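You operate a simulated robot arm through the tools that you are given. There is no shell and no other tool. Be economical: measure what you need, move in short steps, check, and stop when the job is done.

You are at the controls of a simulated two-armed robot. One attempt, no reset.

JOB
Take the blue velvet board and leave it on the slip. Turn the depth dial to 1. Stack the 50 hook box from the far end of the long table on top of the 100 hook box. Put one of the tape reels from the long table on the pink card. Carry the checked stiff panel with both arms and set it on the far end of the long table. Switch the roll brake off. Take the tub labelled "hooks" from the far end of the long table and put it on top of the white strip reel. Take the parts box labelled "rings" from the long table and leave it on the yellow card. Put one of the hem guides from the long table on the top of the grey counter. Open the bottom parts drawer. Do these in any order. Set down upright: parts box. The roll brake goes to its stop.

Only the result counts: the job must be done as asked and must still hold three seconds after the hand-in. Knocking over, shifting, dropping, spilling or breaking anything else fails it.

ROBOT AND FRAMES
Two 7-joint arms with three-finger grippers on one trunk, on a base that drives. Base frame: it is fixed to the floor where the robot stands at the start and does not move with it; the origin is under the middle of the robot, x ahead of it, y to its left, z up. Readings come in mm, rad, newtons and seconds.
The left shoulder is at the start at [47, 154, 994], the right one opposite. With the tool pointing down near the work surface each hand reaches from about 100 to 560 mm from the robot's upright axis, wherever it stands, measured 20 degrees to its own side. Places, roughly: black tub, white tub [-1750, -1750, 1000]; blue velvet board (9x6x2 cm) [500, -100, 800]; bottom parts drawer [400, -5400, 500]; checked stiff panel [-1750, -250, 500]; depth dial [700, -900, 1000]; far end of the long table [-1400, -1300, 900]; hem guide [-750, -2250, 1000]; hook box [-1000, -1000, 1000]; parts box [-1750, -2500, 1000]; pink card [-1750, -1250, 1000]; roll brake [-2100, -300, 900]; slip [-4250, 500, 750]; strip reel (9x9x3 cm) [-1800, -1400, 900]; tape reel [-1750, -1000, 1000]; top of the grey counter [700, -400, 800]; yellow card [-1750, -2250, 1000]. Payload 2.69 kg a hand.
The TCP of each hand is the grasp point between the finger pads, 29 mm short of the fingertips. In the tool frame z runs along the fingers and y along their closing line. Largest opening 120 mm; the body of the gripper starts 78 mm behind the TCP.
Orientation is that of the tool frame in the base frame, as a unit quaternion [w, x, y, z]. With the fingers straight down and closing along the base's y, the tool's x points along the base's -x, its y along +y and its z along -z.

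CONTROLS
- The arms move only by the tool apply_moves. It takes "left_motion", "right_motion" or both (then of equal length, played together; a hand with none holds still); each is a list of rows, each a list of 6 numbers: the shift along the base's x, y, z in units of 150 mm (1.0 is 150 mm), then the turn, a rotation vector about the base's x, y, z in units of 45 degrees (1.0 is 45 degrees). In form: [[tx, ty, tz, rx, ry, rz], ...]. A call has 1 to 8 rows; each row is the pose to reach, as a shift and turn from the pose commanded when the call began. "left_jaw" and "right_jaw" are, for a hand that has rows, the finger opening in mm, from 0 to 120, set as the call begins (left out, the last holds). A call with a number of a shift or a turn outside -1 to 1 is refused whole. Rows are played at 5 a second. More than 50 mm and 0.15 rad between two rows, or a gripper value outside its range, and nothing of the call is played. A pose out of reach is approached as far as the arm can. The call stops where the force on the tool passes 40 N (or 10 N more than at its start, if that is more) or the arm is blocked; 0.2 s more then pass. Each finger halts on what it meets, pressing with about 39 N; the grip force reading is that of the motor and also rises with nothing between the fingers. The clock runs only during rows and for 0.2 s after the last one: add rows that repeat a pose to give the fingers time. It gives the time, the measured TCP pose, the force on the tool (base axes), the opening and the grip force at its end, in the units of the frame above (readings bear some noise), with the torque about the TCP (base axes, N m) and any sound that the robot's microphone picked up.
- Cameras (640 x 400 px; columns grow to the right, rows downward): "scene" is now at [159.2, -27.1, 1151.1]; the picture's right is [-0.29, -0.96, 0.00], its down [-0.45, 0.14, -0.89] and it looks along [0.85, -0.26, -0.47] (base axes); focal length 214 px, centre (320, 200). "left" rides on the left gripper at [63, 0, -104] in its tool frame; the picture's right is [0.00, 1.00, 0.00], its down [-0.83, 0.00, -0.56] and it looks along [-0.56, 0.00, 0.83] (tool axes); focal length 275 px, centre (320, 200). "right" rides on the right gripper at [63, 0, -104] in its tool frame; the picture's right is [0.00, 1.00, 0.00], its down [-0.83, 0.00, -0.56] and it looks along [-0.56, 0.00, 0.83] (tool axes); focal length 275 px, centre (320, 200). There is no depth. A picture from a camera that has moved, and an enlarged one, comes with that camera's place and axes in the base frame and with its lens.
- snapshot(camera): a new picture of that camera. No time passes.
- lift_body(by): slides the trunk up (or, below 0, down) by that many mm; the arms and the scene camera ride with it, the base frame stays. It gives what a move gives, with no picture.
- steer(legs): drives the robot by 1 to 6 legs, each [ahead, left, turn to the left] in mm, mm and rad, along the robot's own axes; the way and the turn of a leg run together, so that a leg with both is an arc; at most 1500 mm and 3.142 rad a leg. The arms and the cameras ride along, it lands a little off, and it stops where it bumps. It gives what a move gives.
- head_to(pan, tilt): turns the head with the scene camera to pan (to the left, within 1.396 rad either way) and tilt (down, from -0.506 to 1.204), counted from straight ahead of the robot. It gives what a move gives.
- enlarge(camera, box): a new picture of the part [left, top, right, bottom] of that camera's present view, enlarged. No time passes.
- close_job(): hands the job in; it is judged then, once.

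Work in short steps. Places have to be worked out from the pictures, the camera data and where the tool is seen: move nearer, look again, correct. Check each grasp and each placing, and mend what went wrong. You have 483 turns and 238 pictures in all, those below and enlarged ones among them. Open the grippers and draw the arms clear of the work before you hand the job in, unless the task says otherwise; then end with one line.

The tools are called after ">>>" by a JSON object that holds its "name" and its "arguments". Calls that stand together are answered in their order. apply_moves: Moves the arms, as the interface text tells. Its arguments: {"type":"object","properties":{"left_motion":{"type":"array","items":{"type":"array","items":{"type":"number"}}},"left_jaw":{"type":"number"},"right_motion":{"type":"array","items":{"type":"array","items":{"type":"number"}}},"right_jaw":{"type":"number"}},"required":[]} The other tools are called the same way: lift_body (by) slides the trunk up or down; steer (legs) drives the base; head_to (pan, tilt) turns the head that bears the scene camera; snapshot (camera) takes a picture; enlarge (camera, box) takes an enlarged picture of a part of a camera's view; close_job () hands the job in.

At the start:

```text
time_s: 0.0
left_tool_pos: [342.6, -23.6, 1067.8]
left_orientation: [0.0, -0.001, 1.0, 0.0]
left_ft_force: [-1.0, -0.3, -0.4]
left_ft_torque: [0.01, 0.03, 0.01]
left_gripper_width: 120.0
left_gripper_force: 0.1
right_tool_pos: [268.0, -304.6, 996.6]
right_orientation: [0.001, 0.0, 1.0, 0.0]
right_ft_force: [0.1, 0.4, -0.2]
right_ft_torque: [0.03, -0.02, 0.0]
right_gripper_width: 120.2
right_gripper_force: 0.2
trunk travel left (down, up): [-363.0, 75.0]
robot x, y, heading: [-0.6, 1.1, -0.001]
head pan, tilt: [-0.295, 0.485]
```

scene: 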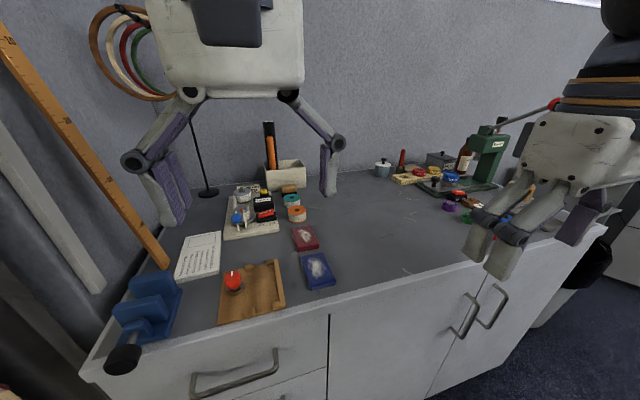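
right: 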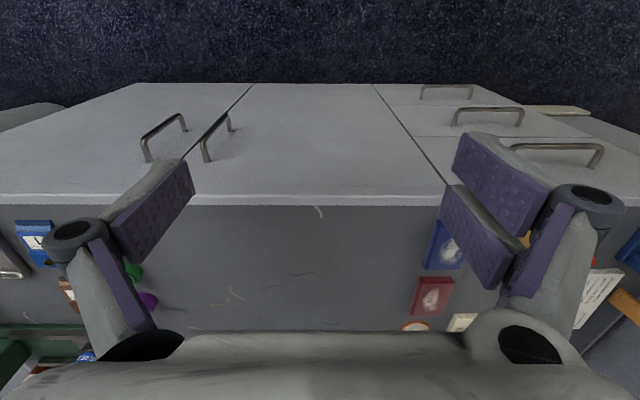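
left: 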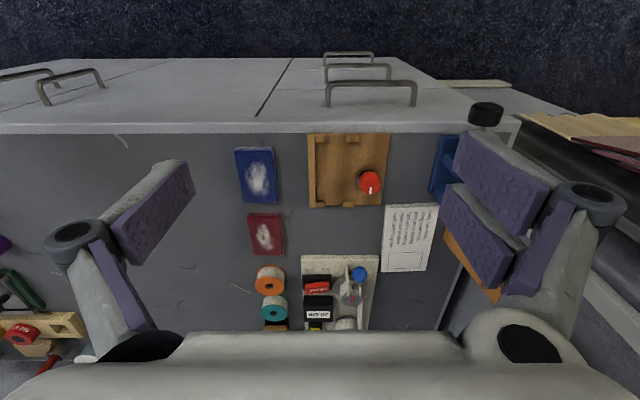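

I'll first look over the work counter closely: the board and the machine with the depth dial.

>>> {"name": "enlarge", "arguments": {"camera": "scene", "box": [360, 90, 560, 230]}}

>>> {"name": "enlarge", "arguments": {"camera": "left", "box": [200, 120, 460, 330]}}

```text
2.86 times, centred on (460, 160) of scene
camera zoom: at [159.2, -27.1, 1151.1], right [-0.29, -0.96, 0.0], down [-0.45, 0.14, -0.89], along [0.85, -0.26, -0.47], focal length 613 px, centre (-80, 314)
```

zoom: 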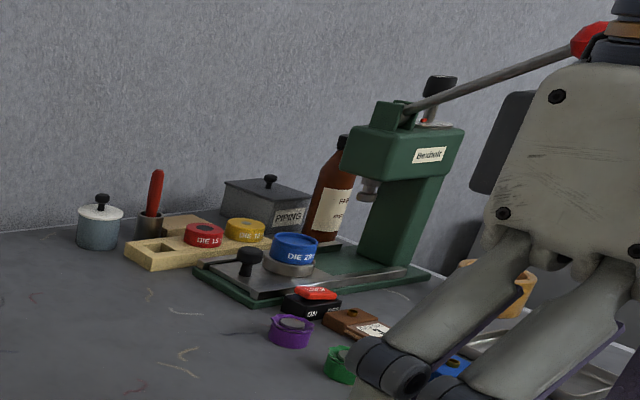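

```text
1.90 times, centred on (330, 225) of left
camera zoom: at [280.5, -22.5, 1170.9], right [0.0, 1.0, 0.0], down [0.83, 0.0, 0.56], along [0.56, 0.0, -0.83], focal length 524 px, centre (301, 152)
```

zoom: 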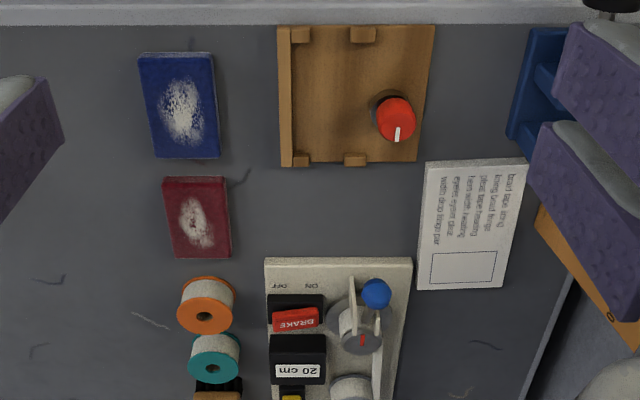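

The machine at right carries the dial, probably on top. I look right before driving sideways.

>>> {"name": "head_to", "arguments": {"pan": -1.0, "tilt": 0.6}}

>>> {"name": "snapshot", "arguments": {"camera": "scene"}}

```text
time_s: 1.1
left_tool_pos: [342.0, -23.7, 1067.4]
left_orientation: [0.0, 0.0, 1.0, 0.0]
left_ft_force: [0.3, 0.0, -0.1]
left_ft_torque: [0.01, 0.02, -0.01]
left_gripper_width: 120.0
left_gripper_force: 0.0
right_tool_pos: [268.2, -303.6, 997.4]
right_orientation: [0.0, -0.001, 1.0, 0.0]
right_ft_force: [-0.2, 0.1, -0.3]
right_ft_torque: [-0.01, 0.0, 0.0]
right_gripper_width: 119.9
right_gripper_force: 0.0
trunk travel left (down, up): [-363.0, 75.0]
robot x, y, heading: [2.5, -0.4, -0.001]
head pan, tilt: [-1.0, 0.6]
```

```text
232 pictures are left
camera scene: at [119.7, -74.8, 1140.7], right [-0.84, -0.54, 0.0], down [-0.31, 0.48, -0.83], along [0.45, -0.69, -0.56], focal length 214 px, centre (320, 200)
```

scene: 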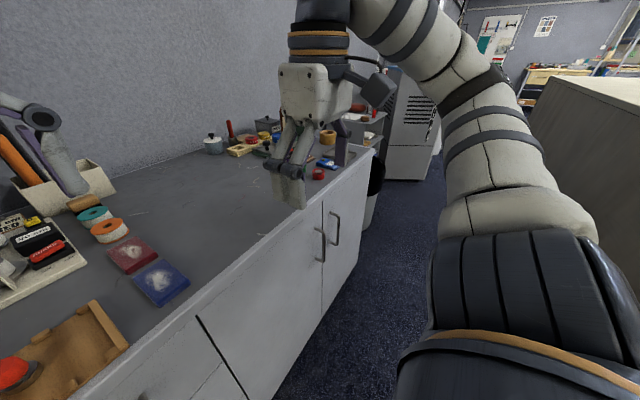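

A long cabinet or table lies to the right rear. I look further right and back to learn the aisle.

>>> {"name": "head_to", "arguments": {"pan": -1.396, "tilt": 0.4}}

>>> {"name": "snapshot", "arguments": {"camera": "scene"}}

>>> {"name": "head_to", "arguments": {"pan": 1.396, "tilt": 0.4}}

>>> {"name": "snapshot", "arguments": {"camera": "scene"}}

```text
time_s: 1.9
left_tool_pos: [343.2, -24.1, 1066.7]
left_orientation: [0.0, 0.0, 1.0, 0.0]
left_ft_force: [0.6, 1.3, 0.2]
left_ft_torque: [0.01, 0.03, 0.01]
left_gripper_width: 119.9
left_gripper_force: 0.1
right_tool_pos: [269.3, -303.9, 997.2]
right_orientation: [0.001, 0.0, 1.0, -0.001]
right_ft_force: [0.7, 0.1, -0.5]
right_ft_torque: [0.01, 0.01, -0.02]
right_gripper_width: 119.8
right_gripper_force: 0.1
trunk travel left (down, up): [-363.0, 75.0]
robot x, y, heading: [0.4, -2.9, -0.002]
head pan, tilt: [-1.396, 0.4]
```

```text
231 pictures are left
camera scene: at [88.0, -91.7, 1158.9], right [-0.98, -0.17, 0.0], down [-0.07, 0.38, -0.92], along [0.16, -0.91, -0.39], focal length 214 px, centre (320, 200)
```

scene: 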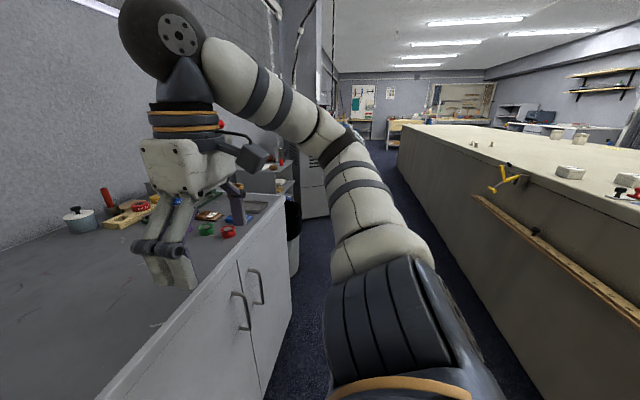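

```text
time_s: 4.4
left_tool_pos: [343.4, -23.6, 1067.6]
left_orientation: [0.0, 0.0, 1.0, -0.001]
left_ft_force: [-0.7, -0.5, 0.1]
left_ft_torque: [0.03, 0.0, -0.04]
left_gripper_width: 119.9
left_gripper_force: 0.1
right_tool_pos: [268.3, -304.7, 996.2]
right_orientation: [0.0, 0.001, 1.0, 0.0]
right_ft_force: [0.1, -0.3, 0.5]
right_ft_torque: [0.02, 0.0, 0.0]
right_gripper_width: 119.9
right_gripper_force: 0.2
trunk travel left (down, up): [-363.0, 75.0]
robot x, y, heading: [-2.0, 0.8, -0.002]
head pan, tilt: [1.396, 0.4]
```

```text
230 pictures are left
camera scene: at [88.0, 90.7, 1158.9], right [0.98, -0.17, 0.0], down [-0.07, -0.38, -0.92], along [0.16, 0.91, -0.39], focal length 214 px, centre (320, 200)
```

scene: 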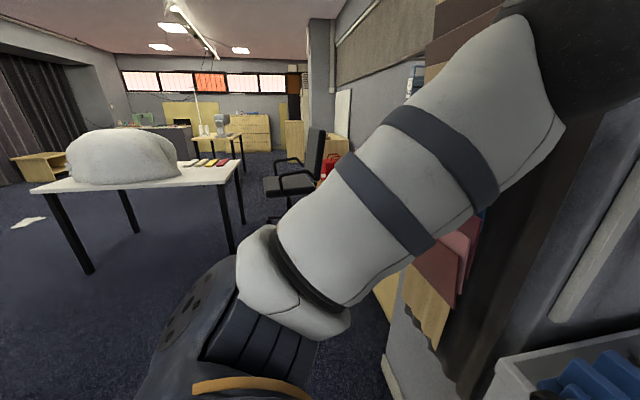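

Nothing stands in the sideways path along the counter. I drive right 700 mm to face the machine and look at it.

>>> {"name": "steer", "arguments": {"legs": [[0, -700, 0]]}}

>>> {"name": "head_to", "arguments": {"pan": -0.25, "tilt": 0.4}}

>>> {"name": "snapshot", "arguments": {"camera": "scene"}}

```text
time_s: 10.2
left_tool_pos: [339.7, -722.5, 1067.4]
left_orientation: [0.001, 0.005, 1.0, 0.0]
left_ft_force: [0.6, -0.4, -0.3]
left_ft_torque: [0.0, 0.01, 0.02]
left_gripper_width: 119.7
left_gripper_force: 0.1
right_tool_pos: [261.3, -1000.4, 996.4]
right_orientation: [0.0, 0.005, 1.0, 0.001]
right_ft_force: [-0.7, -0.4, 1.0]
right_ft_torque: [-0.02, -0.01, 0.0]
right_gripper_width: 120.1
right_gripper_force: 0.0
trunk travel left (down, up): [-363.0, 75.0]
robot x, y, heading: [-3.3, -693.6, -0.008]
head pan, tilt: [1.396, 0.4]
```

```text
time_s: 11.9
left_tool_pos: [340.2, -720.7, 1068.9]
left_orientation: [0.0, 0.005, 1.0, 0.0]
left_ft_force: [0.3, 0.4, -0.4]
left_ft_torque: [-0.02, 0.03, -0.01]
left_gripper_width: 120.1
left_gripper_force: 0.0
right_tool_pos: [262.2, -1000.9, 996.9]
right_orientation: [0.0, 0.006, 1.0, 0.0]
right_ft_force: [0.3, 0.0, -0.6]
right_ft_torque: [-0.01, -0.05, 0.0]
right_gripper_width: 120.2
right_gripper_force: 0.1
trunk travel left (down, up): [-363.0, 75.0]
robot x, y, heading: [-2.1, -694.4, -0.011]
head pan, tilt: [-0.25, 0.4]
```

```text
229 pictures are left
camera scene: at [157.9, -718.8, 1158.9], right [-0.26, -0.97, 0.0], down [-0.38, 0.1, -0.92], along [0.89, -0.24, -0.39], focal length 214 px, centre (320, 200)
```

scene: 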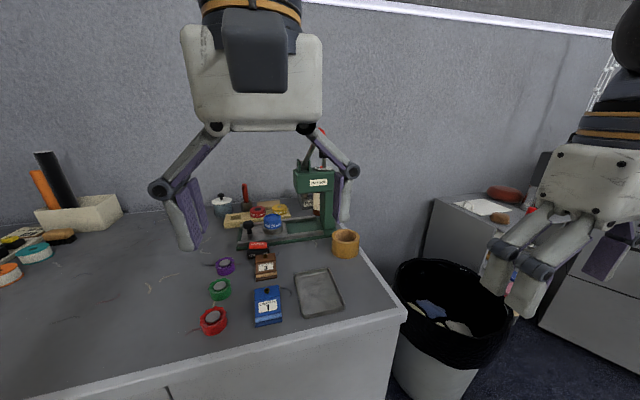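

I move the left hand aside so the press is in view.

>>> {"name": "apply_moves", "arguments": {"left_motion": [[0, 0.33, 0, 0, 0, 0], [0, 0.66, 0, 0, 0, 0], [0, 1, 0, 0, 0, 0]]}}

>>> {"name": "enlarge", "arguments": {"camera": "scene", "box": [190, 120, 370, 340]}}

```text
refused: row 3 steps farther than a row can; nothing moved
```

```text
1.82 times, centred on (280, 230) of scene
camera zoom: at [157.9, -718.8, 1158.9], right [-0.26, -0.97, 0.0], down [-0.38, 0.1, -0.92], along [0.89, -0.24, -0.39], focal length 390 px, centre (393, 146)
```

zoom: 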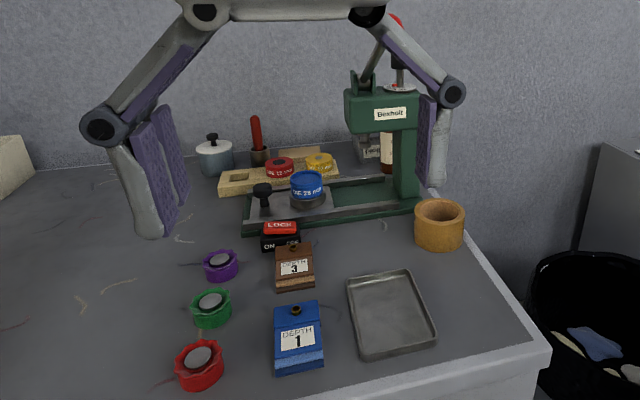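

I retry with smaller rows, then zoom on the press head.

>>> {"name": "apply_moves", "arguments": {"left_motion": [[0, 0.3, 0, 0, 0, 0], [0, 0.6, 0, 0, 0, 0], [0, 0.8, 0, 0, 0, 0], [0, 1, 0, 0, 0, 0]]}}

>>> {"name": "lift_body", "arguments": {"by": 75}}

>>> {"name": "enlarge", "arguments": {"camera": "scene", "box": [260, 120, 380, 280]}}

```text
time_s: 12.9
left_tool_pos: [338.6, -569.8, 1067.1]
left_orientation: [0.0, 0.005, 1.0, 0.0]
left_ft_force: [-0.4, 0.7, 0.2]
left_ft_torque: [0.03, -0.04, 0.01]
left_gripper_width: 119.9
left_gripper_force: 0.1
right_tool_pos: [262.0, -1000.7, 997.0]
right_orientation: [0.0, 0.005, 1.0, 0.0]
right_ft_force: [-1.4, 0.1, -0.1]
right_ft_torque: [-0.03, -0.03, -0.03]
right_gripper_width: 120.1
right_gripper_force: 0.1
trunk travel left (down, up): [-363.0, 75.0]
robot x, y, heading: [-1.4, -697.4, -0.012]
head pan, tilt: [-0.25, 0.4]
```

```text
time_s: 14.0
left_tool_pos: [339.8, -571.0, 1141.2]
left_orientation: [-0.001, 0.006, 1.0, 0.0]
left_ft_force: [1.2, 0.1, -0.9]
left_ft_torque: [-0.01, 0.06, -0.06]
left_gripper_width: 119.8
left_gripper_force: 0.0
right_tool_pos: [263.1, -1001.8, 1071.6]
right_orientation: [-0.001, 0.006, 1.0, 0.0]
right_ft_force: [-0.2, 0.7, -0.4]
right_ft_torque: [0.0, 0.03, -0.01]
right_gripper_width: 119.8
right_gripper_force: 0.0
trunk travel left (down, up): [-438.0, 0.0]
robot x, y, heading: [-3.0, -692.6, -0.008]
head pan, tilt: [-0.25, 0.4]
```

```text
2.50 times, centred on (320, 200) of scene
camera zoom: at [89.3, -718.2, 1244.3], right [-0.26, -0.97, 0.0], down [-0.38, 0.1, -0.92], along [0.89, -0.24, -0.39], focal length 536 px, centre (320, 200)
```

zoom: 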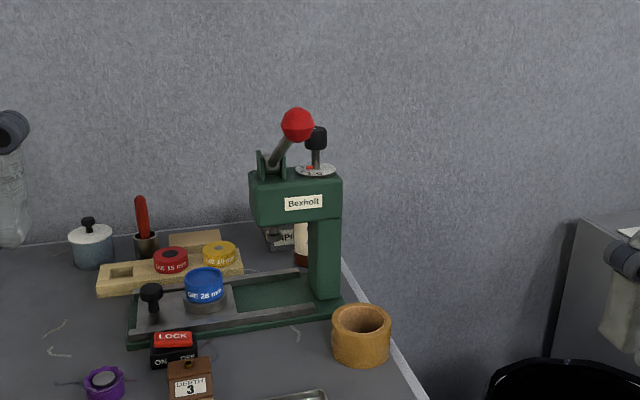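

The dial is a silver disc on top of the press with a black knob near [750,-889,1045], and a red-balled lever in front near [605,-840,1110]. I creep forward 120 mm to bring it within reach.

>>> {"name": "steer", "arguments": {"legs": [[120, 0, 0]]}}

>>> {"name": "enlarge", "arguments": {"camera": "scene", "box": [260, 120, 380, 220]}}

```text
time_s: 15.2
left_tool_pos: [458.8, -572.0, 1142.3]
left_orientation: [0.0, 0.005, 1.0, 0.0]
left_ft_force: [0.5, 0.4, -0.4]
left_ft_torque: [0.02, 0.06, 0.01]
left_gripper_width: 120.1
left_gripper_force: 0.1
right_tool_pos: [383.2, -1002.8, 1071.3]
right_orientation: [0.0, 0.004, 1.0, 0.0]
right_ft_force: [0.5, -0.8, -0.1]
right_ft_torque: [0.0, 0.08, 0.01]
right_gripper_width: 120.1
right_gripper_force: 0.0
trunk travel left (down, up): [-438.0, 0.0]
robot x, y, heading: [117.8, -695.2, -0.007]
head pan, tilt: [-0.25, 0.4]
```

```text
4.00 times, centred on (320, 170) of scene
camera zoom: at [208.5, -719.1, 1244.5], right [-0.25, -0.97, 0.0], down [-0.38, 0.1, -0.92], along [0.89, -0.23, -0.39], focal length 858 px, centre (320, 320)
```

zoom: 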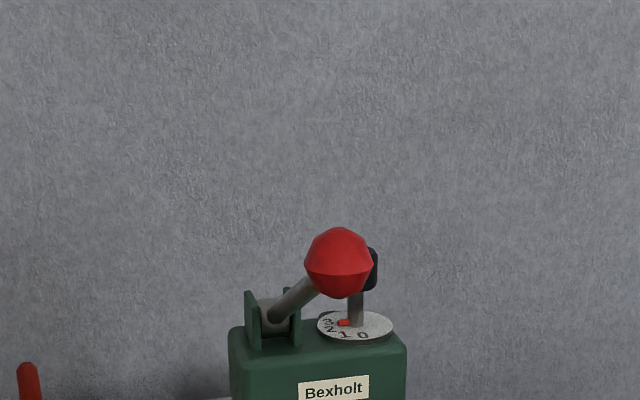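

The disc shows 0,1,2,3… with a red pointer. I raise the right hand and bring its camera over the dial in steps, keeping right of the lever.

>>> {"name": "apply_moves", "arguments": {"right_motion": [[0, 0, 0.3, 0, 0, 0], [0.1, 0, 0.5, 0, 0, 0], [0.4, 0.1, 0.5, 0, 0, 0], [0.7, 0.2, 0.5, 0, 0, 0], [1.0, 0.3, 0.5, 0, 0, 0]]}}

>>> {"name": "apply_moves", "arguments": {"right_motion": [[0.3, 0, 0, 0, 0, 0], [0.6, 0, 0, 0, 0, 0], [0.9, 0, 0, 0, 0, 0]]}}

>>> {"name": "snapshot", "arguments": {"camera": "right"}}

```text
time_s: 16.4
left_tool_pos: [458.2, -571.0, 1141.7]
left_orientation: [-0.001, 0.004, 1.0, 0.0]
left_ft_force: [0.3, -0.7, -0.5]
left_ft_torque: [0.0, 0.02, -0.02]
left_gripper_width: 119.9
left_gripper_force: 0.0
right_tool_pos: [532.0, -955.3, 1144.7]
right_orientation: [-0.001, 0.004, 1.0, -0.001]
right_ft_force: [0.6, 0.6, 0.2]
right_ft_torque: [0.0, 0.03, -0.02]
right_gripper_width: 119.8
right_gripper_force: 0.0
trunk travel left (down, up): [-438.0, 0.0]
robot x, y, heading: [116.2, -695.2, -0.003]
head pan, tilt: [-0.25, 0.4]
```

```text
time_s: 17.2
left_tool_pos: [459.5, -571.1, 1141.1]
left_orientation: [-0.001, 0.004, 1.0, 0.0]
left_ft_force: [0.3, 1.1, -0.9]
left_ft_torque: [-0.09, 0.03, 0.0]
left_gripper_width: 120.2
left_gripper_force: 0.1
right_tool_pos: [608.7, -948.5, 1126.0]
right_orientation: [0.0, 0.003, 1.0, 0.0]
right_ft_force: [0.5, 1.0, -0.4]
right_ft_torque: [0.0, 0.07, -0.01]
right_gripper_width: 119.8
right_gripper_force: 0.1
right hand out of reach, approached as far as the arm can: row 2, 3
trunk travel left (down, up): [-438.0, 0.0]
robot x, y, heading: [117.7, -699.5, -0.008]
head pan, tilt: [-0.25, 0.4]
```

```text
225 pictures are left
camera right: at [544.9, -949.3, 1230.6], right [0.0, 1.0, 0.0], down [0.83, 0.0, 0.56], along [0.56, 0.0, -0.83], focal length 275 px, centre (320, 200)
```

right: 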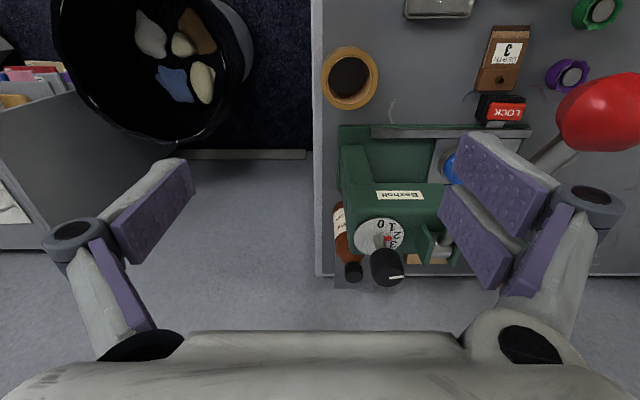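

The dial is in view; I zoom in on it.

>>> {"name": "enlarge", "arguments": {"camera": "right", "box": [320, 170, 480, 310]}}

```text
2.86 times, centred on (400, 240) of right
camera zoom: at [544.9, -949.3, 1230.6], right [0.0, 1.0, 0.0], down [0.83, 0.0, 0.56], along [0.56, 0.0, -0.83], focal length 786 px, centre (91, 86)
```

zoom: 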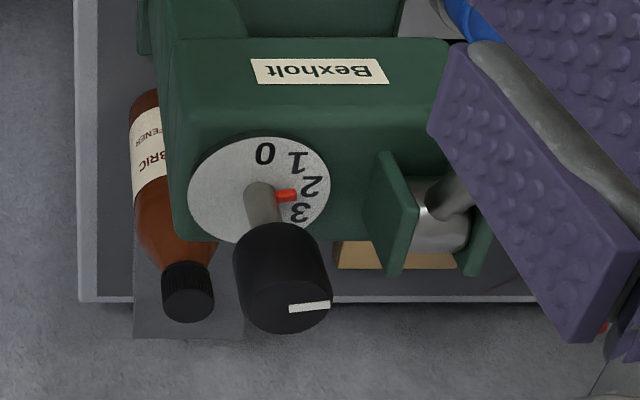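

The pointer sits near 2, and "1" is about 40° counter-clockwise from above. The knob is at [750,-885,1043], just out of reach, so I look down to see how much room is left between my base and the counter.

>>> {"name": "head_to", "arguments": {"pan": 0, "tilt": 1.2}}

>>> {"name": "snapshot", "arguments": {"camera": "scene"}}

```text
time_s: 18.4
left_tool_pos: [458.8, -571.5, 1142.2]
left_orientation: [-0.001, 0.004, 1.0, -0.001]
left_ft_force: [-0.7, 0.4, 0.3]
left_ft_torque: [0.02, 0.03, -0.02]
left_gripper_width: 119.9
left_gripper_force: 0.0
right_tool_pos: [606.9, -951.0, 1126.8]
right_orientation: [0.001, 0.004, 1.0, 0.0]
right_ft_force: [0.2, -0.3, -0.2]
right_ft_torque: [-0.02, -0.04, -0.03]
right_gripper_width: 120.2
right_gripper_force: 0.0
trunk travel left (down, up): [-438.0, 0.0]
robot x, y, heading: [113.5, -695.6, -0.009]
head pan, tilt: [0.0, 1.201]
```

```text
223 pictures are left
camera scene: at [174.2, -696.0, 1181.7], right [-0.01, -1.0, 0.0], down [-0.93, 0.01, -0.36], along [0.36, 0.0, -0.93], focal length 214 px, centre (320, 200)
```

scene: 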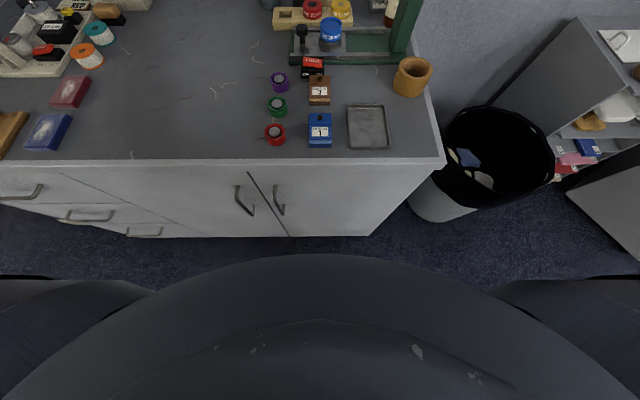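

There is about 130 mm of free floor. I drive ahead 90 mm; the hand stays above everything.

>>> {"name": "steer", "arguments": {"legs": [[90, 0, 0]]}}

>>> {"name": "snapshot", "arguments": {"camera": "right"}}

```text
time_s: 19.5
left_tool_pos: [506.8, -571.6, 1143.7]
left_orientation: [0.001, 0.004, 1.0, 0.0]
left_ft_force: [-0.5, -0.6, 0.0]
left_ft_torque: [0.02, -0.04, -0.04]
left_gripper_width: 120.2
left_gripper_force: 0.1
right_tool_pos: [655.8, -950.4, 1127.4]
right_orientation: [0.001, 0.004, 1.0, 0.0]
right_ft_force: [0.2, -0.3, 0.3]
right_ft_torque: [0.0, -0.05, -0.03]
right_gripper_width: 120.2
right_gripper_force: 0.0
trunk travel left (down, up): [-438.0, 0.0]
robot x, y, heading: [166.3, -695.9, -0.011]
head pan, tilt: [0.0, 1.201]
stopped in leg 1: the robot was blocked; the commanded pose is now the measured one
```

```text
222 pictures are left
camera right: at [591.4, -950.6, 1231.9], right [0.0, 1.0, 0.0], down [0.83, 0.0, 0.56], along [0.56, 0.0, -0.83], focal length 275 px, centre (320, 200)
```

right: 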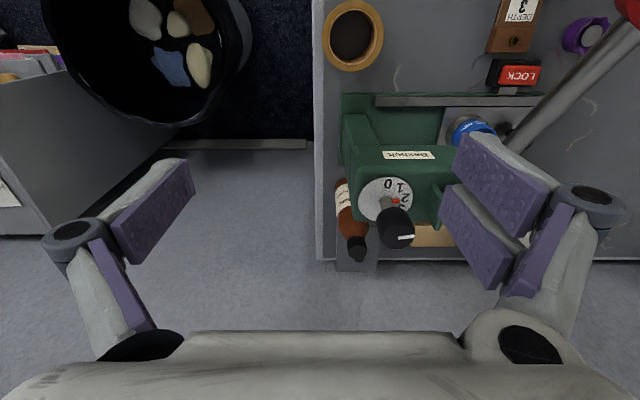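

Now against the counter front at x=166. I tilt the right fingers forward 40° in place.

>>> {"name": "apply_moves", "arguments": {"right_motion": [[0, 0, 0, 0, -0.18, 0], [0, 0, 0, 0, -0.36, 0], [0, 0, 0, 0, -0.54, 0], [0, 0, 0, 0, -0.72, 0], [0, 0, 0, 0, -0.9, 0]], "right_jaw": 50}}

>>> {"name": "apply_moves", "arguments": {"right_motion": [[0, -0.1, 0, 0, 0, 0.18], [0, -0.2, 0, 0, 0, 0.36], [0, -0.2, 0, 0, 0, 0.5]]}}

>>> {"name": "snapshot", "arguments": {"camera": "right"}}

```text
time_s: 20.7
left_tool_pos: [508.4, -571.9, 1141.9]
left_orientation: [-0.001, 0.003, 1.0, 0.0]
left_ft_force: [0.1, 0.9, 0.2]
left_ft_torque: [-0.01, -0.02, -0.03]
left_gripper_width: 120.1
left_gripper_force: 0.0
right_tool_pos: [778.7, -966.3, 1207.9]
right_orientation: [0.344, 0.003, 0.939, 0.001]
right_ft_force: [-0.2, -0.3, 0.3]
right_ft_torque: [0.0, 0.03, 0.01]
right_gripper_width: 50.0
right_gripper_force: 0.0
right hand out of reach, approached as far as the arm can: row 1, 2, 3, 4, 5
trunk travel left (down, up): [-438.0, 0.0]
robot x, y, heading: [167.1, -697.7, -0.01]
head pan, tilt: [0.0, 1.201]
```

```text
time_s: 21.5
left_tool_pos: [508.3, -572.2, 1142.3]
left_orientation: [-0.001, 0.003, 1.0, 0.0]
left_ft_force: [-0.3, 0.1, 0.4]
left_ft_torque: [-0.01, 0.01, 0.0]
left_gripper_width: 119.8
left_gripper_force: 0.0
right_tool_pos: [762.3, -986.5, 1194.3]
right_orientation: [0.339, -0.181, 0.921, 0.069]
right_ft_force: [-0.1, 0.4, -0.3]
right_ft_torque: [-0.01, -0.03, -0.02]
right_gripper_width: 50.1
right_gripper_force: 0.0
right hand out of reach, approached as far as the arm can: row 2, 3
trunk travel left (down, up): [-438.0, 0.0]
robot x, y, heading: [163.8, -694.0, -0.009]
head pan, tilt: [0.0, 1.201]
```

```text
221 pictures are left
camera right: at [655.2, -1031.3, 1234.3], right [-0.38, 0.92, 0.0], down [0.25, 0.1, 0.96], along [0.89, 0.37, -0.27], focal length 275 px, centre (320, 200)
```

right: 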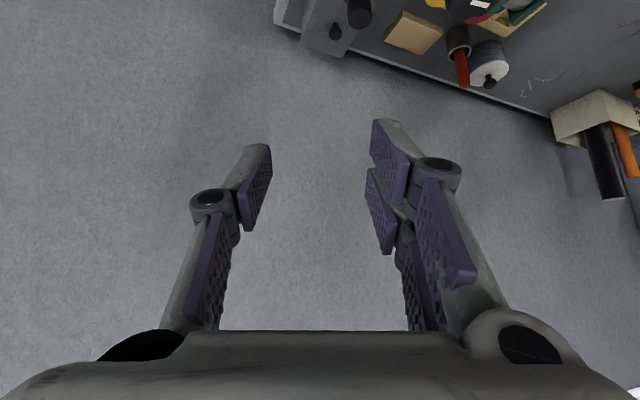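

The hand overshot because of the reach limit. I move part-way back toward a pre-grasp behind and above the knob, and read the pose.

>>> {"name": "apply_moves", "arguments": {"right_motion": [[-0.2, 0, 0, 0, 0, 0], [-0.4, 0.1, 0, 0, 0, 0]]}}

```text
time_s: 22.1
left_tool_pos: [507.7, -572.0, 1141.2]
left_orientation: [0.0, 0.004, 1.0, -0.001]
left_ft_force: [0.8, 0.8, -0.4]
left_ft_torque: [0.01, 0.0, -0.01]
left_gripper_width: 120.0
left_gripper_force: 0.1
right_tool_pos: [744.7, -984.5, 1222.1]
right_orientation: [0.337, -0.18, 0.922, 0.068]
right_ft_force: [-0.2, 0.0, -0.1]
right_ft_torque: [0.0, -0.01, 0.01]
right_gripper_width: 50.2
right_gripper_force: 0.1
right hand out of reach, approached as far as the arm can: row 1, 2
trunk travel left (down, up): [-438.0, 0.0]
robot x, y, heading: [163.2, -694.5, -0.007]
head pan, tilt: [0.0, 1.201]
```

Still beyond reach in height, so I command down and back.

>>> {"name": "apply_moves", "arguments": {"right_motion": [[0, 0, -0.3, 0, 0, 0], [-0.1, 0.1, -0.6, 0, 0, 0]]}}

```text
time_s: 22.7
left_tool_pos: [507.7, -571.8, 1141.3]
left_orientation: [0.0, 0.004, 1.0, 0.001]
left_ft_force: [0.0, 0.0, -0.2]
left_ft_torque: [0.01, -0.01, -0.01]
left_gripper_width: 120.1
left_gripper_force: 0.1
right_tool_pos: [784.2, -986.8, 1157.7]
right_orientation: [0.337, -0.181, 0.921, 0.07]
right_ft_force: [0.0, -0.2, 0.3]
right_ft_torque: [0.01, 0.02, 0.02]
right_gripper_width: 50.1
right_gripper_force: 0.1
right hand out of reach, approached as far as the arm can: row 1, 2
trunk travel left (down, up): [-438.0, 0.0]
robot x, y, heading: [165.4, -691.1, -0.01]
head pan, tilt: [0.0, 1.201]
```

The commanded point is evidently too far out; I pull it back in x.

>>> {"name": "apply_moves", "arguments": {"right_motion": [[-0.3, 0, 0, 0, 0, 0], [-0.6, 0, 0, 0, 0, 0]]}}

```text
time_s: 23.3
left_tool_pos: [508.2, -572.0, 1141.9]
left_orientation: [-0.001, 0.004, 1.0, 0.001]
left_ft_force: [1.1, -0.1, -0.2]
left_ft_torque: [-0.01, 0.0, -0.02]
left_gripper_width: 120.0
left_gripper_force: 0.0
right_tool_pos: [760.0, -1002.3, 1188.7]
right_orientation: [0.338, -0.18, 0.921, 0.069]
right_ft_force: [-0.3, 0.3, -0.3]
right_ft_torque: [0.01, 0.0, 0.01]
right_gripper_width: 50.2
right_gripper_force: 0.2
right hand out of reach, approached as far as the arm can: row 1, 2
trunk travel left (down, up): [-438.0, 0.0]
robot x, y, heading: [166.4, -694.7, -0.007]
head pan, tilt: [0.0, 1.201]
```

Perhaps it is a wrist limit rather than distance. I undo the yaw and half the tilt, bringing the command to about [700,-950,1120].

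>>> {"name": "apply_moves", "arguments": {"right_motion": [[0.2, 0, 0.2, 0, 0, -0.18], [0.5, 0, 0.3, 0, 0, -0.36], [0.8, 0, 0.43, 0, 0, -0.5]]}}

>>> {"name": "apply_moves", "arguments": {"right_motion": [[0, 0, 0, 0, 0.18, 0], [0, 0, 0, 0, 0.36, 0], [0, 0, 0, 0, 0.45, 0]]}}

```text
time_s: 24.1
left_tool_pos: [510.5, -572.0, 1140.6]
left_orientation: [-0.003, 0.004, 1.0, 0.0]
left_ft_force: [0.4, -0.1, -0.1]
left_ft_torque: [-0.01, 0.07, 0.02]
left_gripper_width: 119.9
left_gripper_force: 0.0
right_tool_pos: [799.0, -997.1, 1166.4]
right_orientation: [0.345, 0.004, 0.939, 0.002]
right_ft_force: [1.4, -0.2, -0.1]
right_ft_torque: [-0.01, 0.03, -0.01]
right_gripper_width: 50.1
right_gripper_force: 0.1
right hand out of reach, approached as far as the arm can: row 1, 2, 3
trunk travel left (down, up): [-438.0, 0.0]
robot x, y, heading: [163.2, -695.2, -0.005]
head pan, tilt: [0.0, 1.201]
```

```text
time_s: 24.9
left_tool_pos: [507.5, -571.3, 1142.2]
left_orientation: [-0.001, 0.004, 1.0, -0.001]
left_ft_force: [-0.1, 0.7, 0.4]
left_ft_torque: [0.0, -0.02, -0.02]
left_gripper_width: 119.7
left_gripper_force: 0.1
right_tool_pos: [722.1, -1005.8, 1144.0]
right_orientation: [0.175, 0.004, 0.985, 0.0]
right_ft_force: [0.4, 0.2, 0.5]
right_ft_torque: [-0.02, -0.01, 0.01]
right_gripper_width: 50.2
right_gripper_force: 0.0
right hand out of reach, approached as far as the arm can: row 1, 2, 3
trunk travel left (down, up): [-438.0, 0.0]
robot x, y, heading: [167.6, -693.5, -0.009]
head pan, tilt: [0.0, 1.201]
```

The arm seems stuck fully stretched. I command it well inward and level to free the elbow.

>>> {"name": "apply_moves", "arguments": {"right_motion": [[-0.3, 0, 0, 0, 0.15, 0], [-0.6, 0, 0, 0, 0.3, 0], [-0.9, 0, 0, 0, 0.45, 0], [-0.9, 0, 0, 0, 0.45, 0]]}}

```text
time_s: 25.9
left_tool_pos: [509.0, -572.9, 1141.3]
left_orientation: [-0.001, 0.003, 1.0, 0.0]
left_ft_force: [-0.3, 0.8, -0.4]
left_ft_torque: [-0.01, 0.0, 0.0]
left_gripper_width: 120.1
left_gripper_force: 0.0
right_tool_pos: [588.1, -1006.6, 1140.8]
right_orientation: [-0.002, 0.004, 1.0, 0.0]
right_ft_force: [1.4, -0.4, -0.1]
right_ft_torque: [0.0, 0.05, 0.0]
right_gripper_width: 50.0
right_gripper_force: 0.0
trunk travel left (down, up): [-438.0, 0.0]
robot x, y, heading: [167.5, -694.1, -0.009]
head pan, tilt: [0.0, 1.201]
```

Free again; the command re-anchors to the measured pose. Now I tilt from this bent posture.

>>> {"name": "apply_moves", "arguments": {"right_motion": [[0, 0, 0, 0, -0.18, 0], [0, 0, 0, 0, -0.36, 0], [0, 0, 0, 0, -0.54, 0], [0, 0, 0, 0, -0.72, 0], [0, 0, 0, 0, -0.9, 0]]}}

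```text
time_s: 27.1
left_tool_pos: [508.2, -572.2, 1141.7]
left_orientation: [-0.001, 0.004, 1.0, 0.0]
left_ft_force: [-1.4, 0.2, 0.1]
left_ft_torque: [-0.01, -0.01, 0.01]
left_gripper_width: 120.0
left_gripper_force: 0.0
right_tool_pos: [587.7, -1003.9, 1142.8]
right_orientation: [0.347, 0.005, 0.938, 0.001]
right_ft_force: [-0.5, 0.8, -0.2]
right_ft_torque: [0.01, 0.01, 0.0]
right_gripper_width: 50.3
right_gripper_force: 0.1
trunk travel left (down, up): [-438.0, 0.0]
robot x, y, heading: [168.8, -695.1, -0.009]
head pan, tilt: [0.0, 1.201]
```

Now yaw and move to the pre-grasp at about [702,-905,1107].

>>> {"name": "apply_moves", "arguments": {"right_motion": [[0.25, 0, 0, 0, 0, 0.17], [0.5, 0.1, 0, 0, 0, 0.34], [0.7, 0.3, 0, 0, 0, 0.5], [0.76, 0.55, -0.1, 0, 0, 0.5], [0.76, 0.66, -0.24, 0, 0, 0.5]]}}

>>> {"name": "snapshot", "arguments": {"camera": "right"}}

```text
time_s: 28.3
left_tool_pos: [509.1, -572.6, 1141.5]
left_orientation: [-0.002, 0.003, 1.0, 0.0]
left_ft_force: [0.3, -0.2, -0.4]
left_ft_torque: [-0.03, 0.03, -0.02]
left_gripper_width: 120.1
left_gripper_force: 0.0
right_tool_pos: [700.4, -905.3, 1104.5]
right_orientation: [0.339, -0.179, 0.921, 0.069]
right_ft_force: [-0.1, 0.3, 0.1]
right_ft_torque: [0.0, -0.03, 0.03]
right_gripper_width: 49.8
right_gripper_force: 0.1
trunk travel left (down, up): [-438.0, 0.0]
robot x, y, heading: [164.6, -693.7, -0.008]
head pan, tilt: [0.0, 1.201]
```

```text
220 pictures are left
camera right: at [592.7, -949.4, 1143.5], right [-0.38, 0.93, 0.0], down [0.25, 0.1, 0.96], along [0.89, 0.37, -0.27], focal length 275 px, centre (320, 200)
```

right: 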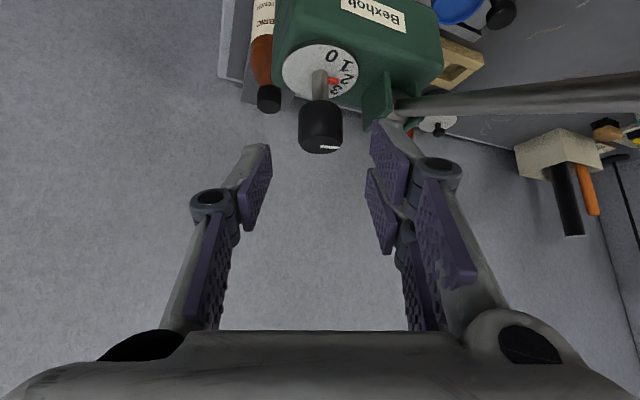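

The knob is dead centred. With the bracket close on the right I narrow the jaw to 40 mm and advance along the fingers to the knob.

>>> {"name": "apply_moves", "arguments": {"right_motion": [[0, 0, 0, 0, 0, 0], [0.1, 0.04, -0.12, 0, 0, 0], [0.2, 0.085, -0.24, 0, 0, 0]], "right_jaw": 40}}

>>> {"name": "snapshot", "arguments": {"camera": "right"}}

```text
time_s: 29.1
left_tool_pos: [508.3, -572.5, 1140.1]
left_orientation: [-0.001, 0.003, 1.0, 0.0]
left_ft_force: [0.5, 0.0, -0.2]
left_ft_torque: [0.03, -0.01, -0.03]
left_gripper_width: 120.1
left_gripper_force: 0.1
right_tool_pos: [731.1, -893.1, 1069.6]
right_orientation: [0.338, -0.179, 0.921, 0.069]
right_ft_force: [0.0, -0.3, -0.7]
right_ft_torque: [0.01, -0.02, -0.01]
right_gripper_width: 40.1
right_gripper_force: 0.1
trunk travel left (down, up): [-438.0, 0.0]
robot x, y, heading: [165.4, -696.5, -0.004]
head pan, tilt: [0.0, 1.201]
```

```text
219 pictures are left
camera right: at [623.5, -936.4, 1108.8], right [-0.38, 0.92, 0.0], down [0.25, 0.1, 0.96], along [0.89, 0.37, -0.27], focal length 275 px, centre (320, 200)
```

right: 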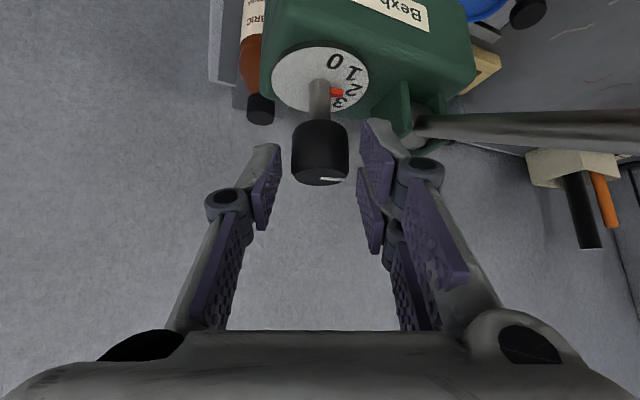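

Clear on both sides. I advance the rest and close.

>>> {"name": "apply_moves", "arguments": {"right_motion": [[0.06, 0.025, -0.06, 0, 0, 0], [0.12, 0.05, -0.12, 0, 0, 0]]}}

>>> {"name": "apply_moves", "arguments": {"right_motion": [[0, 0, 0, 0, 0, 0], [0, 0, 0, 0, 0, 0]], "right_jaw": 20}}

>>> {"name": "snapshot", "arguments": {"camera": "right"}}

```text
time_s: 29.7
left_tool_pos: [507.2, -572.1, 1141.3]
left_orientation: [-0.001, 0.003, 1.0, 0.0]
left_ft_force: [-0.1, -0.2, -0.4]
left_ft_torque: [0.04, 0.01, 0.0]
left_gripper_width: 120.1
left_gripper_force: 0.1
right_tool_pos: [749.0, -884.5, 1050.7]
right_orientation: [0.338, -0.179, 0.921, 0.069]
right_ft_force: [-0.3, 0.7, 0.1]
right_ft_torque: [0.02, -0.01, 0.03]
right_gripper_width: 39.7
right_gripper_force: 0.1
trunk travel left (down, up): [-438.0, 0.0]
robot x, y, heading: [167.4, -698.8, -0.008]
head pan, tilt: [0.0, 1.201]
```

```text
time_s: 30.3
left_tool_pos: [509.5, -572.7, 1141.4]
left_orientation: [-0.001, 0.004, 1.0, 0.0]
left_ft_force: [0.7, -0.6, 0.1]
left_ft_torque: [-0.03, 0.02, -0.04]
left_gripper_width: 119.9
left_gripper_force: 0.1
right_tool_pos: [748.1, -883.9, 1049.9]
right_orientation: [0.339, -0.179, 0.921, 0.069]
right_ft_force: [0.5, -2.0, -0.2]
right_ft_torque: [0.22, -0.22, 0.04]
right_gripper_width: 28.4
right_gripper_force: 44.6
trunk travel left (down, up): [-438.0, 0.0]
robot x, y, heading: [168.2, -694.6, -0.008]
head pan, tilt: [0.0, 1.201]
```

```text
218 pictures are left
camera right: at [641.8, -928.7, 1089.6], right [-0.38, 0.93, 0.0], down [0.25, 0.1, 0.96], along [0.89, 0.37, -0.27], focal length 275 px, centre (320, 200)
```

right: 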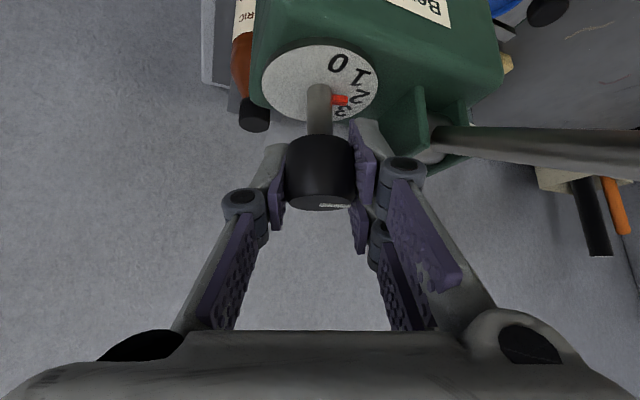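

Gripped with little side force. I turn +20° about the vertical and check.

>>> {"name": "apply_moves", "arguments": {"right_motion": [[0, 0, 0, 0, 0, 0.15], [0, 0, 0, 0, 0, 0.3], [0, 0, 0, 0, 0, 0.45]]}}

>>> {"name": "enlarge", "arguments": {"camera": "right", "box": [220, 20, 420, 160]}}

```text
time_s: 31.1
left_tool_pos: [507.6, -571.5, 1141.2]
left_orientation: [0.0, 0.004, 1.0, 0.0]
left_ft_force: [-0.6, 0.7, -0.8]
left_ft_torque: [-0.04, 0.03, 0.01]
left_gripper_width: 119.8
left_gripper_force: 0.0
right_tool_pos: [748.4, -883.2, 1049.9]
right_orientation: [0.321, -0.341, 0.874, 0.128]
right_ft_force: [-5.6, 5.0, 0.6]
right_ft_torque: [-0.33, 0.59, -0.02]
right_gripper_width: 27.9
right_gripper_force: 44.9
trunk travel left (down, up): [-438.0, 0.0]
robot x, y, heading: [163.5, -693.8, -0.006]
head pan, tilt: [0.0, 1.201]
```

```text
2.86 times, centred on (320, 90) of right
camera zoom: at [663.3, -962.0, 1089.9], right [-0.68, 0.73, 0.0], down [0.2, 0.18, 0.96], along [0.71, 0.65, -0.27], focal length 786 px, centre (320, 514)
```

zoom: 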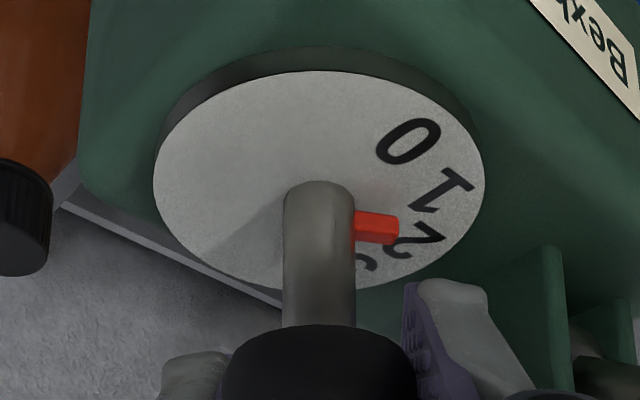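

I check the dial from the head camera for an independent reading.

>>> {"name": "head_to", "arguments": {"pan": -0.3, "tilt": 0.3}}

>>> {"name": "enlarge", "arguments": {"camera": "scene", "box": [290, 170, 390, 240]}}

```text
time_s: 32.3
left_tool_pos: [506.4, -571.2, 1143.0]
left_orientation: [-0.001, 0.004, 1.0, 0.0]
left_ft_force: [0.5, 0.0, 0.1]
left_ft_torque: [0.0, 0.04, 0.03]
left_gripper_width: 119.9
left_gripper_force: 0.0
right_tool_pos: [749.2, -885.1, 1051.7]
right_orientation: [0.321, -0.339, 0.875, 0.128]
right_ft_force: [-10.2, 8.3, -5.5]
right_ft_torque: [0.44, -0.09, -0.07]
right_gripper_width: 28.1
right_gripper_force: 44.7
trunk travel left (down, up): [-438.0, 0.0]
robot x, y, heading: [162.7, -694.2, -0.005]
head pan, tilt: [-0.3, 0.3]
```

```text
5.71 times, centred on (340, 205) of scene
camera zoom: at [256.1, -723.3, 1253.7], right [-0.3, -0.95, 0.0], down [-0.28, 0.09, -0.96], along [0.91, -0.29, -0.3], focal length 1226 px, centre (206, 171)
```

zoom: 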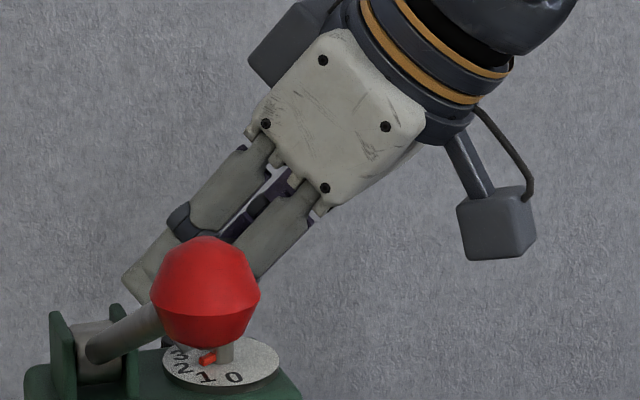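

I zoom tighter on the plate.

>>> {"name": "enlarge", "arguments": {"camera": "scene", "box": [315, 225, 347, 245]}}

```text
16.00 times, centred on (331, 235) of scene
camera zoom: at [256.1, -723.3, 1253.7], right [-0.3, -0.95, 0.0], down [-0.28, 0.09, -0.96], along [0.91, -0.29, -0.3], focal length 3432 px, centre (144, -360)
```

zoom: 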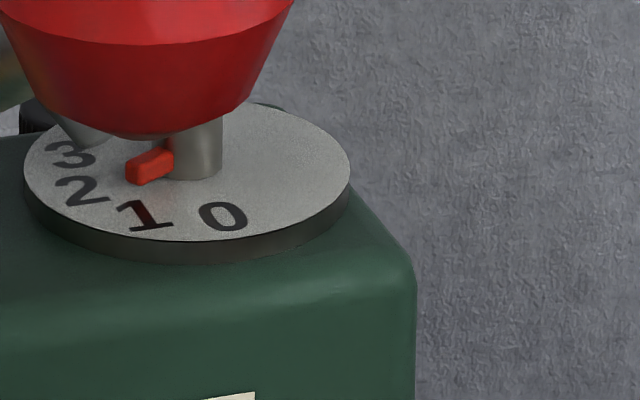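

The pointer is midway between 2 and 1, so I turn another 20°.

>>> {"name": "apply_moves", "arguments": {"right_motion": [[0, 0, 0, 0, 0, 0.15], [0, 0, 0, 0, 0, 0.3], [0, 0, 0, 0, 0, 0.46]]}}

>>> {"name": "enlarge", "arguments": {"camera": "scene", "box": [315, 225, 347, 245]}}

```text
time_s: 33.1
left_tool_pos: [506.9, -571.5, 1141.4]
left_orientation: [0.001, 0.003, 1.0, -0.001]
left_ft_force: [-0.2, 0.2, 0.2]
left_ft_torque: [-0.02, 0.01, 0.02]
left_gripper_width: 120.1
left_gripper_force: 0.1
right_tool_pos: [747.9, -882.3, 1052.2]
right_orientation: [0.291, -0.493, 0.799, 0.183]
right_ft_force: [-14.6, 11.1, -6.1]
right_ft_torque: [-0.25, 0.58, -0.07]
right_gripper_width: 27.9
right_gripper_force: 45.4
trunk travel left (down, up): [-438.0, 0.0]
robot x, y, heading: [165.4, -695.1, -0.01]
head pan, tilt: [-0.3, 0.3]
```

```text
16.00 times, centred on (331, 235) of scene
camera zoom: at [255.5, -722.9, 1253.9], right [-0.3, -0.95, 0.0], down [-0.28, 0.09, -0.96], along [0.91, -0.29, -0.29], focal length 3432 px, centre (144, -360)
```

zoom: 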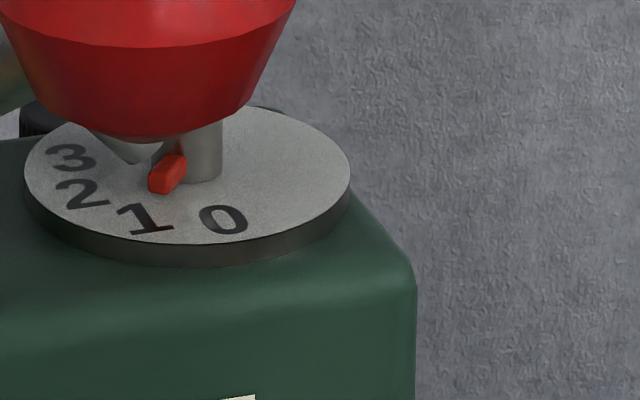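

The pointer now lines up with "1". I open and back straight off along the fingers.

>>> {"name": "apply_moves", "arguments": {"right_motion": [[0, 0, 0, 0, 0, 0], [0, 0, 0, 0, 0, 0]], "right_jaw": 42}}

>>> {"name": "apply_moves", "arguments": {"right_motion": [[-0.06, -0.11, 0.16, 0, 0, 0], [-0.12, -0.22, 0.32, 0, 0, 0], [-0.2, -0.35, 0.5, 0, 0, 0], [-0.3, -0.45, 0.7, 0, 0, 0]]}}

>>> {"name": "enlarge", "arguments": {"camera": "scene", "box": [315, 225, 347, 245]}}

```text
time_s: 33.7
left_tool_pos: [508.4, -572.3, 1141.7]
left_orientation: [-0.001, 0.004, 1.0, 0.0]
left_ft_force: [0.0, -0.1, 0.9]
left_ft_torque: [0.02, 0.02, 0.04]
left_gripper_width: 119.9
left_gripper_force: 0.1
right_tool_pos: [750.4, -885.5, 1051.6]
right_orientation: [0.294, -0.49, 0.8, 0.183]
right_ft_force: [-0.4, -0.9, 0.3]
right_ft_torque: [0.02, 0.0, -0.01]
right_gripper_width: 42.2
right_gripper_force: 0.0
trunk travel left (down, up): [-438.0, 0.0]
robot x, y, heading: [165.5, -695.9, -0.004]
head pan, tilt: [-0.3, 0.3]
```

```text
time_s: 34.7
left_tool_pos: [507.5, -571.4, 1142.1]
left_orientation: [0.0, 0.004, 1.0, 0.001]
left_ft_force: [-1.1, 0.3, 0.1]
left_ft_torque: [-0.05, 0.0, 0.0]
left_gripper_width: 119.9
left_gripper_force: 0.1
right_tool_pos: [704.9, -951.8, 1155.5]
right_orientation: [0.293, -0.49, 0.8, 0.182]
right_ft_force: [-0.8, -0.3, 0.2]
right_ft_torque: [-0.02, 0.0, 0.01]
right_gripper_width: 41.9
right_gripper_force: 0.0
trunk travel left (down, up): [-438.0, 0.0]
robot x, y, heading: [169.8, -692.7, -0.009]
head pan, tilt: [-0.3, 0.3]
```

```text
16.00 times, centred on (331, 235) of scene
camera zoom: at [256.7, -724.0, 1253.8], right [-0.3, -0.95, 0.0], down [-0.28, 0.09, -0.96], along [0.91, -0.29, -0.3], focal length 3432 px, centre (144, -360)
```

zoom: 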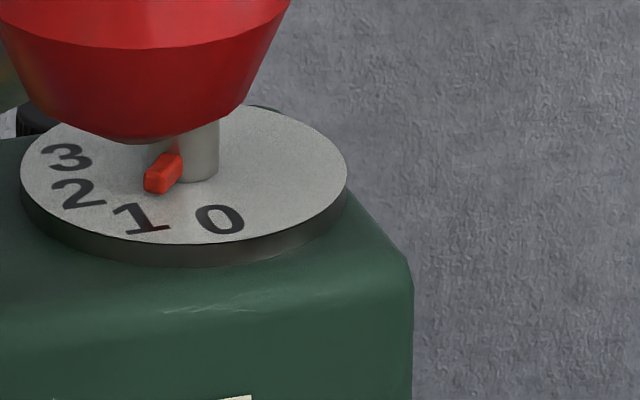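

Dial reads 1. Now I retract the right hand and unwind its turn in steps.

>>> {"name": "apply_moves", "arguments": {"right_motion": [[-0.1, -0.2, 0.1, 0, 0, -0.18], [-0.2, -0.3, 0.1, 0, 0, -0.36], [-0.4, -0.4, 0.1, 0, 0, -0.54], [-0.6, -0.4, 0.1, 0, 0, -0.72], [-0.8, -0.4, 0.1, 0, 0, -0.9]]}}

>>> {"name": "apply_moves", "arguments": {"right_motion": [[-0.2, 0, 0, 0, 0, -0.18], [-0.4, 0, 0, 0, 0, -0.36], [-0.6, 0, 0, 0, 0, -0.51]]}}

>>> {"name": "apply_moves", "arguments": {"right_motion": [[-0.2, 0, 0, 0, 0.18, 0], [-0.4, 0, 0, 0, 0.36, 0], [-0.6, 0, 0, 0, 0.54, 0], [-0.8, 0, 0, 0, 0.72, 0], [-1, 0, 0, 0, 0.9, 0]]}}

```text
time_s: 35.9
left_tool_pos: [507.3, -571.3, 1142.2]
left_orientation: [0.0, 0.005, 1.0, -0.001]
left_ft_force: [0.1, -0.2, 0.7]
left_ft_torque: [0.0, 0.02, -0.02]
left_gripper_width: 119.9
left_gripper_force: 0.0
right_tool_pos: [582.4, -1011.3, 1169.9]
right_orientation: [0.34, -0.183, 0.92, 0.07]
right_ft_force: [-1.2, 0.1, 0.3]
right_ft_torque: [-0.01, -0.03, 0.04]
right_gripper_width: 42.1
right_gripper_force: 0.0
trunk travel left (down, up): [-438.0, 0.0]
robot x, y, heading: [165.9, -694.5, -0.014]
head pan, tilt: [-0.3, 0.3]
```

```text
time_s: 36.7
left_tool_pos: [507.6, -572.0, 1141.6]
left_orientation: [0.001, 0.003, 1.0, 0.0]
left_ft_force: [-0.3, 0.3, 0.5]
left_ft_torque: [0.04, -0.04, 0.0]
left_gripper_width: 120.1
left_gripper_force: 0.0
right_tool_pos: [494.2, -1012.8, 1171.1]
right_orientation: [0.346, 0.005, 0.938, 0.001]
right_ft_force: [-0.4, 0.1, 0.5]
right_ft_torque: [0.0, -0.01, 0.02]
right_gripper_width: 42.1
right_gripper_force: 0.0
trunk travel left (down, up): [-438.0, 0.0]
robot x, y, heading: [166.9, -693.1, -0.012]
head pan, tilt: [-0.3, 0.3]
```

```text
time_s: 37.9
left_tool_pos: [507.6, -571.9, 1142.3]
left_orientation: [0.0, 0.003, 1.0, 0.0]
left_ft_force: [-0.1, -0.5, -0.5]
left_ft_torque: [-0.01, 0.01, 0.02]
left_gripper_width: 120.0
left_gripper_force: 0.0
right_tool_pos: [370.1, -974.2, 1142.4]
right_orientation: [-0.003, 0.004, 1.0, 0.0]
right_ft_force: [0.3, -0.3, 0.6]
right_ft_torque: [0.02, -0.02, -0.01]
right_gripper_width: 41.9
right_gripper_force: 0.0
right hand out of reach, approached as far as the arm can: row 4, 5
trunk travel left (down, up): [-438.0, 0.0]
robot x, y, heading: [167.2, -695.6, -0.006]
head pan, tilt: [-0.3, 0.3]
```

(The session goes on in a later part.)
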